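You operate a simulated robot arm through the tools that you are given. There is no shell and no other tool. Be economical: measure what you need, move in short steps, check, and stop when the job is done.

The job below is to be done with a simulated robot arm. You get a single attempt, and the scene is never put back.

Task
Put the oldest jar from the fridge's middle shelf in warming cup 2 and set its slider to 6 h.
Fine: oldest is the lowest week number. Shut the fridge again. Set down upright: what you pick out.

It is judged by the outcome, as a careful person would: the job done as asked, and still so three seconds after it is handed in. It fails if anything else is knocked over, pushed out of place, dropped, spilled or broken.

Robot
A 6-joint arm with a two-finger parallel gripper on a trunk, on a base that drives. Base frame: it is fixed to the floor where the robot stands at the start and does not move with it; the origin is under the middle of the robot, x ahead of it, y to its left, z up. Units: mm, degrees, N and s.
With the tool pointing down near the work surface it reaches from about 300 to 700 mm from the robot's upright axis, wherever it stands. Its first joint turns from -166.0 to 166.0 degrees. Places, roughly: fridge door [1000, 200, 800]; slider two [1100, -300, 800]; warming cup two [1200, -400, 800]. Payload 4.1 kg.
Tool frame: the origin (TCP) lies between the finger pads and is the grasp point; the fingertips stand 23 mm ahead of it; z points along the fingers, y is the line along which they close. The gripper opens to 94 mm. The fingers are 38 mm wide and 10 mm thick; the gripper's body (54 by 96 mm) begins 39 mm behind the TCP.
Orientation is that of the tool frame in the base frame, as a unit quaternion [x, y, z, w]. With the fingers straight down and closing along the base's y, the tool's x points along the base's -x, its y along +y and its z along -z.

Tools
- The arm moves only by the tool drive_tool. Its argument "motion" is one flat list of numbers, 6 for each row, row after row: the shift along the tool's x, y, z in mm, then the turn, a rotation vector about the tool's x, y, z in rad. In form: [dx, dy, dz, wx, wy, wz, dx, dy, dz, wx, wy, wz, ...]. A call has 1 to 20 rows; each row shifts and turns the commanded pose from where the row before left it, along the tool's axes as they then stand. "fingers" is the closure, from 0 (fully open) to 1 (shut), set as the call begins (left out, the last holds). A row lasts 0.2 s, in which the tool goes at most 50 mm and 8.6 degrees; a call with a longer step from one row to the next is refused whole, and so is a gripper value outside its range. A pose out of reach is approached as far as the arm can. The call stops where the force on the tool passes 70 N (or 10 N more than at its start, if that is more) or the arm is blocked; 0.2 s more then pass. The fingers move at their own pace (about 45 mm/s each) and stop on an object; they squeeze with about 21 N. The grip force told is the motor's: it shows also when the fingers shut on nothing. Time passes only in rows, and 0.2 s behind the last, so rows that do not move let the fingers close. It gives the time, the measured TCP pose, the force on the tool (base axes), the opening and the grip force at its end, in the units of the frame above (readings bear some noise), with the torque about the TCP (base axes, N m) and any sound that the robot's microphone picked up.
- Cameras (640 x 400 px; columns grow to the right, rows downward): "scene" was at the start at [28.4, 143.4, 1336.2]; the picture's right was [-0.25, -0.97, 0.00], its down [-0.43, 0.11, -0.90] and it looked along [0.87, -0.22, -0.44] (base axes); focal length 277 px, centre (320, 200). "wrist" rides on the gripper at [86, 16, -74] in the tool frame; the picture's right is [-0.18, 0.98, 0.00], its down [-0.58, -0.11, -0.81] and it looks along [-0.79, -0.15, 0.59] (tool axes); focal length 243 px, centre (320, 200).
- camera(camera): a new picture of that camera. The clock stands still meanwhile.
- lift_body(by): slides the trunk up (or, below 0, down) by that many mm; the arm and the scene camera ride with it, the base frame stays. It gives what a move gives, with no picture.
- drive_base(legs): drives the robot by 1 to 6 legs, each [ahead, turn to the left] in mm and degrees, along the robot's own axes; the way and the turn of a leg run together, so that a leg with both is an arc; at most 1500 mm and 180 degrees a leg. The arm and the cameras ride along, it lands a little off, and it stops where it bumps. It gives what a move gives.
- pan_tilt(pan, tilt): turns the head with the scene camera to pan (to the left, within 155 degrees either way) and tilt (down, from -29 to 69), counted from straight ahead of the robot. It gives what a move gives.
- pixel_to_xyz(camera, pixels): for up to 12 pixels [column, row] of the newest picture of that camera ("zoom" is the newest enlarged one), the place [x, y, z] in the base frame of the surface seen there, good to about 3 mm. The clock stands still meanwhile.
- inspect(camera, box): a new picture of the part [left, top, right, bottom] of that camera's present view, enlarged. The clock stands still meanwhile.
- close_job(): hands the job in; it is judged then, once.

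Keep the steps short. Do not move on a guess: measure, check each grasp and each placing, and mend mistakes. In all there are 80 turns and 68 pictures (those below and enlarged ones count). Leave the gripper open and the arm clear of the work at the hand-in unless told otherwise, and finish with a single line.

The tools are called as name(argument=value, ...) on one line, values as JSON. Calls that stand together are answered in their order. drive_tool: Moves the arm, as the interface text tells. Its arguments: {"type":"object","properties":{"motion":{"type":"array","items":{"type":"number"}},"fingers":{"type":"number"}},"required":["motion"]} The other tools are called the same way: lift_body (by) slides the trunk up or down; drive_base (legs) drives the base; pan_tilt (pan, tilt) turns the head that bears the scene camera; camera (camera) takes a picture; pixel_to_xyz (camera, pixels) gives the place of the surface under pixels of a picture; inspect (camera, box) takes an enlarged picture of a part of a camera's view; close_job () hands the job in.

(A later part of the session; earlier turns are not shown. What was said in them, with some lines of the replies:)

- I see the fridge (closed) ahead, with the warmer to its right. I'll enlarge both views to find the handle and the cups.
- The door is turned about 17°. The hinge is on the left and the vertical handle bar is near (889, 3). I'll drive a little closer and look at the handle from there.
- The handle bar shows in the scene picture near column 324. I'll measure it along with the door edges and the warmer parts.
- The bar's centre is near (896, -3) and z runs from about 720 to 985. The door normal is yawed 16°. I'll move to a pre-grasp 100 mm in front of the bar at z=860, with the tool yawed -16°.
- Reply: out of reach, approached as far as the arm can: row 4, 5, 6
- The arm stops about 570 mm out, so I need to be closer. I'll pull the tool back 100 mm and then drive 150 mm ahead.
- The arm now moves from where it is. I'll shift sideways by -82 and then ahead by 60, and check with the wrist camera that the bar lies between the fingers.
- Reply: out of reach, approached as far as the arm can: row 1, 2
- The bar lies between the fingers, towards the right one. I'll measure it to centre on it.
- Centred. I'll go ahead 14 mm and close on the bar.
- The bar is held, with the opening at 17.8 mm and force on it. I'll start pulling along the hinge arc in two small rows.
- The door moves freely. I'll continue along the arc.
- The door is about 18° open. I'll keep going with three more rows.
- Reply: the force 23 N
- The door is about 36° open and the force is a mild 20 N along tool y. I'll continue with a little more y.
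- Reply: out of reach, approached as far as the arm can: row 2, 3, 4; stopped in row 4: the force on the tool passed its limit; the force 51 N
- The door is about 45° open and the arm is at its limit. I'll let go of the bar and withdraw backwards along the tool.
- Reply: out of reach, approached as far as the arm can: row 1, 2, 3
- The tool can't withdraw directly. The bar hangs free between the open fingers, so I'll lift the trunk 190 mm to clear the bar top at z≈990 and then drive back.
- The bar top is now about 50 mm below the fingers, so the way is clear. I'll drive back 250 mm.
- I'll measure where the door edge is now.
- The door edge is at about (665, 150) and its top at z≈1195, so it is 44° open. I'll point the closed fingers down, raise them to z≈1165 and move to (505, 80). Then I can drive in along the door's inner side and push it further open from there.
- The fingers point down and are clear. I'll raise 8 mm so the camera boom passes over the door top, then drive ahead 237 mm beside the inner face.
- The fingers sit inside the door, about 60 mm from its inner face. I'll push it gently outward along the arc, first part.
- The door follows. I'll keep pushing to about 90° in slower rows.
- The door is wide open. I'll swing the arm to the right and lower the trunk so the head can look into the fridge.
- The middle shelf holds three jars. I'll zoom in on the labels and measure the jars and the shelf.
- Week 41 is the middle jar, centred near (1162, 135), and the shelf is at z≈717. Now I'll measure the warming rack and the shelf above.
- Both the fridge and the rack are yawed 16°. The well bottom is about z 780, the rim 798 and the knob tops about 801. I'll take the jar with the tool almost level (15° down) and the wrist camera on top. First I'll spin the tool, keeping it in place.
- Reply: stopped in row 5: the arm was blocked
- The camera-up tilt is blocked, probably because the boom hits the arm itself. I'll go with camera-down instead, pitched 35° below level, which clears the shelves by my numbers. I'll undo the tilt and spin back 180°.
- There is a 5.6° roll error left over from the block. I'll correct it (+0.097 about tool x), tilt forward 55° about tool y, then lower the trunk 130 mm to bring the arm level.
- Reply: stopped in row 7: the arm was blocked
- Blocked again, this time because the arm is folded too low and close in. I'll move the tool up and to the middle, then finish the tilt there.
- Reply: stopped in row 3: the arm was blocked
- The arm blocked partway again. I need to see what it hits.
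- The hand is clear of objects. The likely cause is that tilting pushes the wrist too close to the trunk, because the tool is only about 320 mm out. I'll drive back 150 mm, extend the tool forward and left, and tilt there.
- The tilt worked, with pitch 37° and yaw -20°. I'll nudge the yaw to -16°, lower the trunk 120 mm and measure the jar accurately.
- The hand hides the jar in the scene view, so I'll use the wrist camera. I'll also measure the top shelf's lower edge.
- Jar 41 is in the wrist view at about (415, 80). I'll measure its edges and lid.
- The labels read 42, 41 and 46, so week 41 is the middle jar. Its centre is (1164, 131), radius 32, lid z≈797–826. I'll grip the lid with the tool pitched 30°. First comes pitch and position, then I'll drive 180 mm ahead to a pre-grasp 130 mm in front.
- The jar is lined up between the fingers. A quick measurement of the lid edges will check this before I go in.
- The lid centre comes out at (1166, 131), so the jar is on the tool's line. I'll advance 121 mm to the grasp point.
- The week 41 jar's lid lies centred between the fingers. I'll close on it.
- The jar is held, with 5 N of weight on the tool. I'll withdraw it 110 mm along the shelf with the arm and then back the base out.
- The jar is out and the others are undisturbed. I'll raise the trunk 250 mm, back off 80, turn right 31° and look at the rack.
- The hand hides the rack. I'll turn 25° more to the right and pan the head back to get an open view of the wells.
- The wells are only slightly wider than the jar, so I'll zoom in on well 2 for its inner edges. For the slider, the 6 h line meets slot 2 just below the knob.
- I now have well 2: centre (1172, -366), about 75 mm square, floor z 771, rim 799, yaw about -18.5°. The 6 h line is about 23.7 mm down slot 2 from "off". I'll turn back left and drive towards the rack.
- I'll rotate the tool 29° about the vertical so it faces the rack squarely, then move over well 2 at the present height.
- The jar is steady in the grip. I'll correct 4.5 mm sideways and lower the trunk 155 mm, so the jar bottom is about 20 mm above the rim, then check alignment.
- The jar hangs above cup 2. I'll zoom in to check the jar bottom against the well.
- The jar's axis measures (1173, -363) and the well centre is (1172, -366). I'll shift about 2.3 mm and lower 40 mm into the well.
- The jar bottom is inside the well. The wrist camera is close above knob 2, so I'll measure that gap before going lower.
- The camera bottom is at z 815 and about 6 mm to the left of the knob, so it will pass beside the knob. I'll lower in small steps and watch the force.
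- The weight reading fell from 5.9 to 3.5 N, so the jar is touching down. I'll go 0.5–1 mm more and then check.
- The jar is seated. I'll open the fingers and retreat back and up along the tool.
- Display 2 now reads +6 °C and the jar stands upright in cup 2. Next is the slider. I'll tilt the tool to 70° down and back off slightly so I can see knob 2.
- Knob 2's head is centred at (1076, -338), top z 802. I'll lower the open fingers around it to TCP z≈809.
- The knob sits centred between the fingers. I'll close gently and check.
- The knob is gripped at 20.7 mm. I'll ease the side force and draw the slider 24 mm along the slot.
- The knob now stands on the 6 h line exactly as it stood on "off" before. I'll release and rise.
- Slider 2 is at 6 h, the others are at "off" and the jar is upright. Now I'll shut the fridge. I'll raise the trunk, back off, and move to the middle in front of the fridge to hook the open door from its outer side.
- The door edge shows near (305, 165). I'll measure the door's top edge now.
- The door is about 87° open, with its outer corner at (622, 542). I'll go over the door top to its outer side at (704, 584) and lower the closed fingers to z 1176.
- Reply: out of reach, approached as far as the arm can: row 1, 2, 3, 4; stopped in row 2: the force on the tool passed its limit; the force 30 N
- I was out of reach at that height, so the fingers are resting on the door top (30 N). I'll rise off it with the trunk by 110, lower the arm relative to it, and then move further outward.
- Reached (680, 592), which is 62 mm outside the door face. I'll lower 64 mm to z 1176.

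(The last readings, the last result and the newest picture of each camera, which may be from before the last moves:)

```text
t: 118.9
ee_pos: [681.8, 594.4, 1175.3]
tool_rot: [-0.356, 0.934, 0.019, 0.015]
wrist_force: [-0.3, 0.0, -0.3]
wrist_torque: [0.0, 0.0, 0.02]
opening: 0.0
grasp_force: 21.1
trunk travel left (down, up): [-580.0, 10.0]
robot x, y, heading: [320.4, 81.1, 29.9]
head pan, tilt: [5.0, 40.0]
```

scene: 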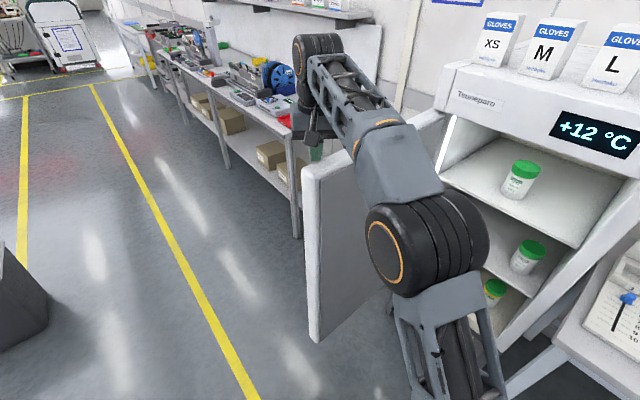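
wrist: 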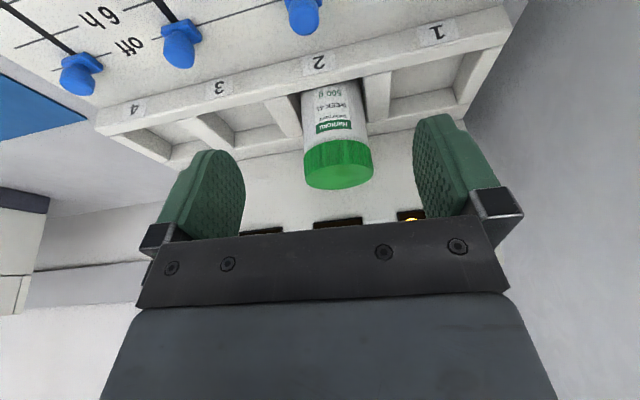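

The fingers hang outside the door. I'll pull it closed along the arc to about 45°.

drive_tool(motion=[20.4, -17.3, 0, 0, 0, 0, 20.4, -17.3, 0, 0, 0, 0, 20.4, -17.3, 0, 0, 0, 0, 20.4, -17.3, 0, 0, 0, 0, 20.4, -17.3, 0, 0, 0, 0, 20.4, -17.3, 0, 0, 0, 0, 16.3, -20.6, 0, 0, 0, 0, 16.3, -20.6, 0, 0, 0, 0, 16.3, -20.6, 0, 0, 0, 0, 16.3, -20.6, 0, 0, 0, 0, 10.5, -23.8, 0, 0, 0, 0, 10.5, -23.8, 0, 0, 0, 0, 10.5, -23.8, 0, 0, 0, 0, 10.5, -23.8, 0, 0, 0, 0])

pan_tilt(pan=-22, tilt=40)

camera(camera="scene")

```text
t: 121.9
ee_pos: [699.0, 231.8, 1161.4]
tool_rot: [-0.356, 0.934, 0.019, 0.017]
wrist_force: [5.4, 2.7, 13.0]
wrist_torque: [-0.85, 0.05, 0.33]
opening: 0.0
grasp_force: 20.7
trunk travel left (down, up): [-580.0, 10.0]
robot x, y, heading: [316.2, 80.4, 29.5]
head pan, tilt: [5.0, 40.0]
```

```text
t: 122.8
ee_pos: [698.0, 232.4, 1160.8]
tool_rot: [-0.357, 0.934, 0.018, 0.016]
wrist_force: [9.2, 5.2, 28.4]
wrist_torque: [-1.73, -0.02, 0.58]
opening: 0.1
grasp_force: 21.1
trunk travel left (down, up): [-580.0, 10.0]
robot x, y, heading: [317.2, 77.8, 29.6]
head pan, tilt: [-22.0, 40.0]
```

```text
10 pictures are left
```

scene: 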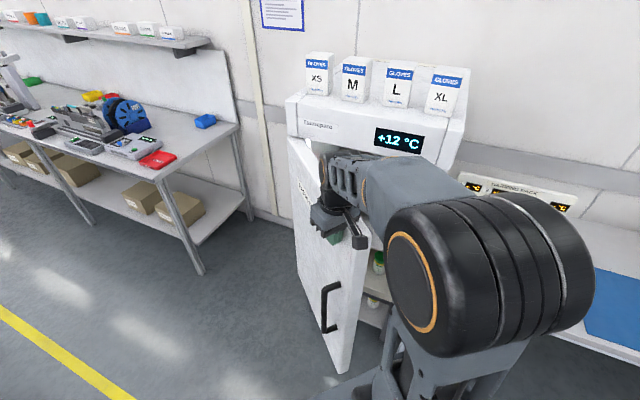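

The door follows (about 45°), but the gripper body has sagged onto the door top (28 N up). I'll raise it 15 mm and continue closing to about 15°.

drive_tool(motion=[0, 0, -15, 0, 0, 0, 4, -25.9, -0.7, 0, 0, 0, 4, -25.9, -0.7, 0, 0, 0, 4, -25.9, -0.7, 0, 0, 0, 4, -25.9, -0.7, 0, 0, 0, -2.9, -26, -0.7, 0, 0, 0, -2.9, -26, -0.7, 0, 0, 0, -2.9, -26, -0.7, 0, 0, 0, -2.9, -26, -0.7, 0, 0, 0])

camera(camera="scene")

```text
t: 124.8
ee_pos: [833.7, 72.9, 1173.6]
tool_rot: [-0.355, 0.935, 0.018, 0.014]
wrist_force: [0.3, 0.1, 0.0]
wrist_torque: [-0.02, 0.03, 0.01]
opening: 0.0
grasp_force: 21.2
trunk travel left (down, up): [-580.0, 10.0]
robot x, y, heading: [320.8, 80.5, 29.4]
head pan, tilt: [-22.0, 40.0]
```

```text
9 pictures are left
```

scene: 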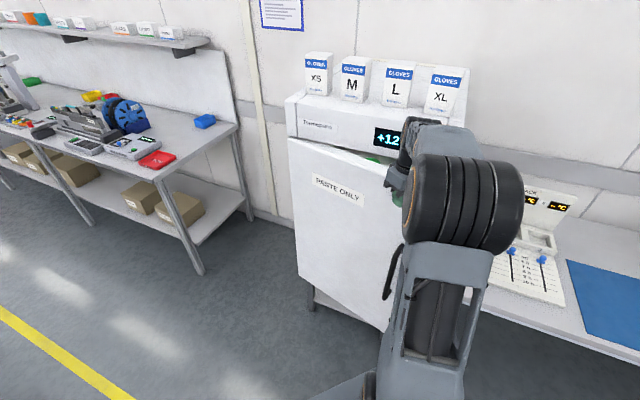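

The door is about 15° open. I'll back the hand off, spin and tilt the tool so the fingers point at the door, then lower the trunk so I can push below the header.

drive_tool(motion=[12, 36.5, 0, 0, 0, 0, 12, 36.5, 0, 0, 0, 0, 12, 36.5, 0, 0, 0, 0, 12, 36.5, 0, 0, 0, 0, 0, 0, 0, 0, 0, 0.1265, 0, 0, 0, 0, 0, 0.1265, 0, 0, 0, 0, 0, 0.1265, 0, 0, 0, 0, 0, 0.1265, 0, 0, 0, 0, 0, 0.1265, 0, 0, 0, 0, 0, 0.1265, 0, 0, 0, 0, 0, 0.1265, 0, 0, 0, 0, 0, 0.1265, 0, 0, 0, 0, -0.13, 0, 0, 0, 0, 0, -0.13, 0, 0, 0, 0, 0, -0.13, 0, 0, 0, 0, 0, -0.13, 0])

lift_body(by=-230)

camera(camera="scene")

```text
t: 128.2
ee_pos: [698.1, 151.2, 1177.0]
tool_rot: [0.142, 0.955, -0.013, 0.26]
wrist_force: [-0.6, -0.3, -0.3]
wrist_torque: [-0.01, -0.03, 0.01]
opening: 0.1
grasp_force: 21.2
trunk travel left (down, up): [-580.0, 10.0]
robot x, y, heading: [318.3, 81.3, 29.8]
head pan, tilt: [-22.0, 40.0]
```

```text
t: 130.6
ee_pos: [698.6, 149.8, 947.6]
tool_rot: [0.143, 0.956, -0.014, 0.257]
wrist_force: [0.0, 0.0, -0.6]
wrist_torque: [0.03, 0.01, -0.03]
opening: 0.0
grasp_force: 21.0
trunk travel left (down, up): [-350.0, 240.0]
robot x, y, heading: [318.8, 76.4, 29.4]
head pan, tilt: [-22.0, 40.0]
```

```text
8 pictures are left
```

scene: 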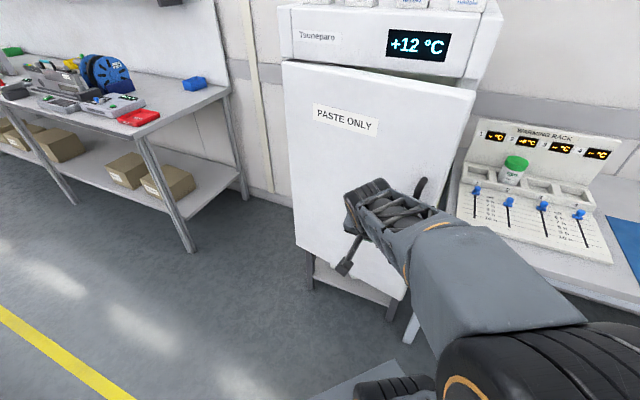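

The view is clear and the jar in cup 2 is in order. I'll push the door with the fingertips, 230 mm ahead, and watch the force.

drive_tool(motion=[-16.6, 2.75, 9.6, 0, 0, 0, -16.6, 2.75, 9.6, 0, 0, 0, -16.6, 2.75, 9.6, 0, 0, 0, -16.6, 2.75, 9.6, 0, 0, 0, -16.6, 2.75, 9.6, 0, 0, 0, -16.6, 2.75, 9.6, 0, 0, 0, -16.6, 2.75, 9.6, 0, 0, 0, -16.6, 2.75, 9.6, 0, 0, 0, -16.6, 2.75, 9.6, 0, 0, 0, -16.6, 2.75, 9.6, 0, 0, 0, -16.6, 2.75, 9.6, 0, 0, 0, -16.6, 2.75, 9.6, 0, 0, 0])

drive_tool(motion=[-4.3, 0.7, 2.5, 0, 0, 0, -4.3, 0.7, 2.5, 0, 0, 0, -4.3, 0.7, 2.5, 0, 0, 0, -4.3, 0.7, 2.5, 0, 0, 0, -4.3, 0.7, 2.5, 0, 0, 0])

camera(camera="scene")

```text
t: 133.2
ee_pos: [929.5, 118.6, 946.4]
tool_rot: [0.142, 0.956, -0.013, 0.258]
wrist_force: [0.0, 0.3, -0.2]
wrist_torque: [0.0, -0.03, 0.05]
opening: 0.0
grasp_force: 20.9
trunk travel left (down, up): [-350.0, 240.0]
robot x, y, heading: [316.6, 78.0, 29.6]
head pan, tilt: [-22.0, 40.0]
```

```text
t: 134.4
ee_pos: [950.1, 115.2, 947.4]
tool_rot: [0.143, 0.956, -0.014, 0.256]
wrist_force: [-31.3, 2.5, -2.7]
wrist_torque: [0.34, 0.3, -0.2]
opening: 0.1
grasp_force: 21.4
trunk travel left (down, up): [-350.0, 240.0]
robot x, y, heading: [318.2, 79.4, 29.3]
head pan, tilt: [-22.0, 40.0]
```

```text
7 pictures are left
```

scene: 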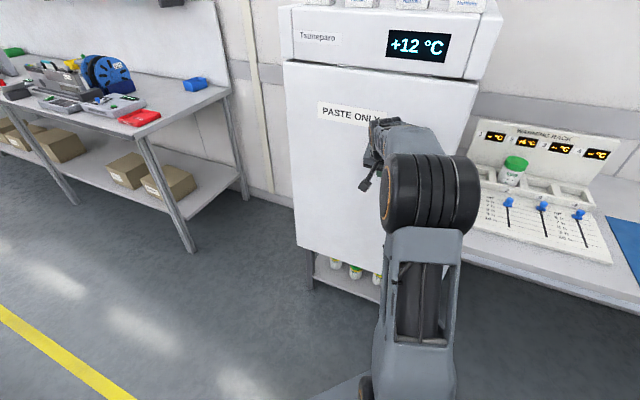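

The push met 31 N with the fingertips at the closed-door plane. I'll back off, open the gripper and check the door.

drive_tool(motion=[16.6, -2.75, -9.6, 0, 0, 0, 16.6, -2.75, -9.6, 0, 0, 0, 33, -5.5, -19, 0, 0, 0, 33, -5.5, -19, 0, 0, 0, 33, -5.5, -19, 0, 0, 0, 33, -5.5, -19, 0, 0, 0, 0, 0, 0, 0, 0, 0], fingers=0)

drive_base(legs=[[-200, 0]])

camera(camera="scene")

```text
t: 136.0
ee_pos: [761.6, 139.7, 947.3]
tool_rot: [0.142, 0.955, -0.013, 0.26]
wrist_force: [0.1, 0.5, 0.6]
wrist_torque: [0.0, -0.01, 0.04]
opening: 93.7
grasp_force: 0.1
trunk travel left (down, up): [-350.0, 240.0]
robot x, y, heading: [316.1, 80.5, 29.5]
head pan, tilt: [-22.0, 40.0]
```

```text
t: 137.6
ee_pos: [588.5, 41.9, 946.0]
tool_rot: [0.142, 0.955, -0.014, 0.258]
wrist_force: [0.2, -0.8, -0.3]
wrist_torque: [0.0, -0.02, -0.01]
opening: 94.0
grasp_force: 0.0
trunk travel left (down, up): [-350.0, 240.0]
robot x, y, heading: [144.2, -21.1, 29.5]
head pan, tilt: [-22.0, 40.0]
```

```text
6 pictures are left
```

scene: 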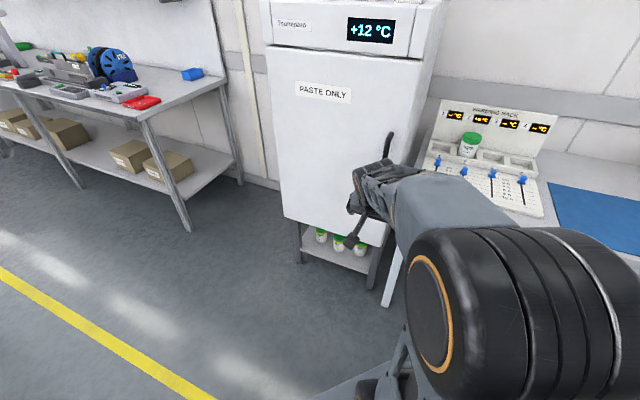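

I'll check the door plane against its original position and look at the rack once more.

pixel_to_xyz(camera="scene", pixels=[[270, 55], [416, 68], [300, 200], [405, 110], [388, 140], [425, 30], [350, 120]])

inspect(camera="scene", box=[400, 80, 570, 230])

inspect(camera="scene", box=[255, 0, 455, 150])

```text
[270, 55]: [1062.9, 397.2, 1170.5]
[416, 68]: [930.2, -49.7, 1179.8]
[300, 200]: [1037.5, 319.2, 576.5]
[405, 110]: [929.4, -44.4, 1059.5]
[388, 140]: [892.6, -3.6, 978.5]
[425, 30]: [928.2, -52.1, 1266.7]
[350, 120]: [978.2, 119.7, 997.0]
```

```text
2.67 times, centred on (485, 155) of scene
```

zoom: 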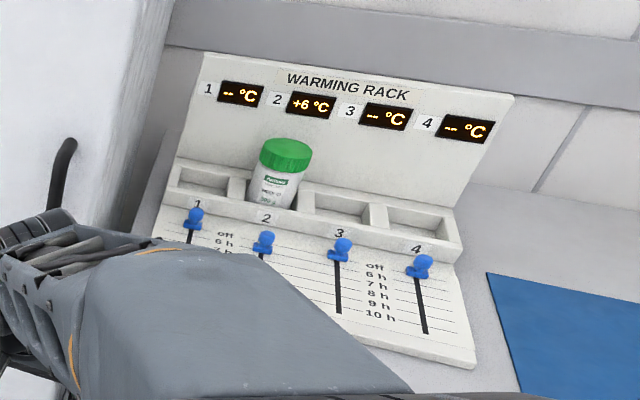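

```text
2.67 times, centred on (355, 75) of scene
```

zoom: 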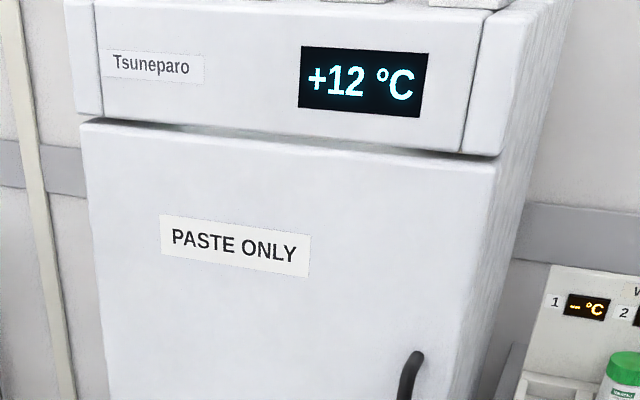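

The door is back at its original plane, with the handle at (893, -4) and the edge flush with the header. The jar is upright in cup 2, slider 2 is at 6 h and the gripper is open and clear, so I'll hand in.

close_job()

```text
The job is handed in.
```

The week 41 jar, the oldest on the middle shelf, stands upright in warming cup 2, slider 2 is at 6 h, and the fridge is shut.
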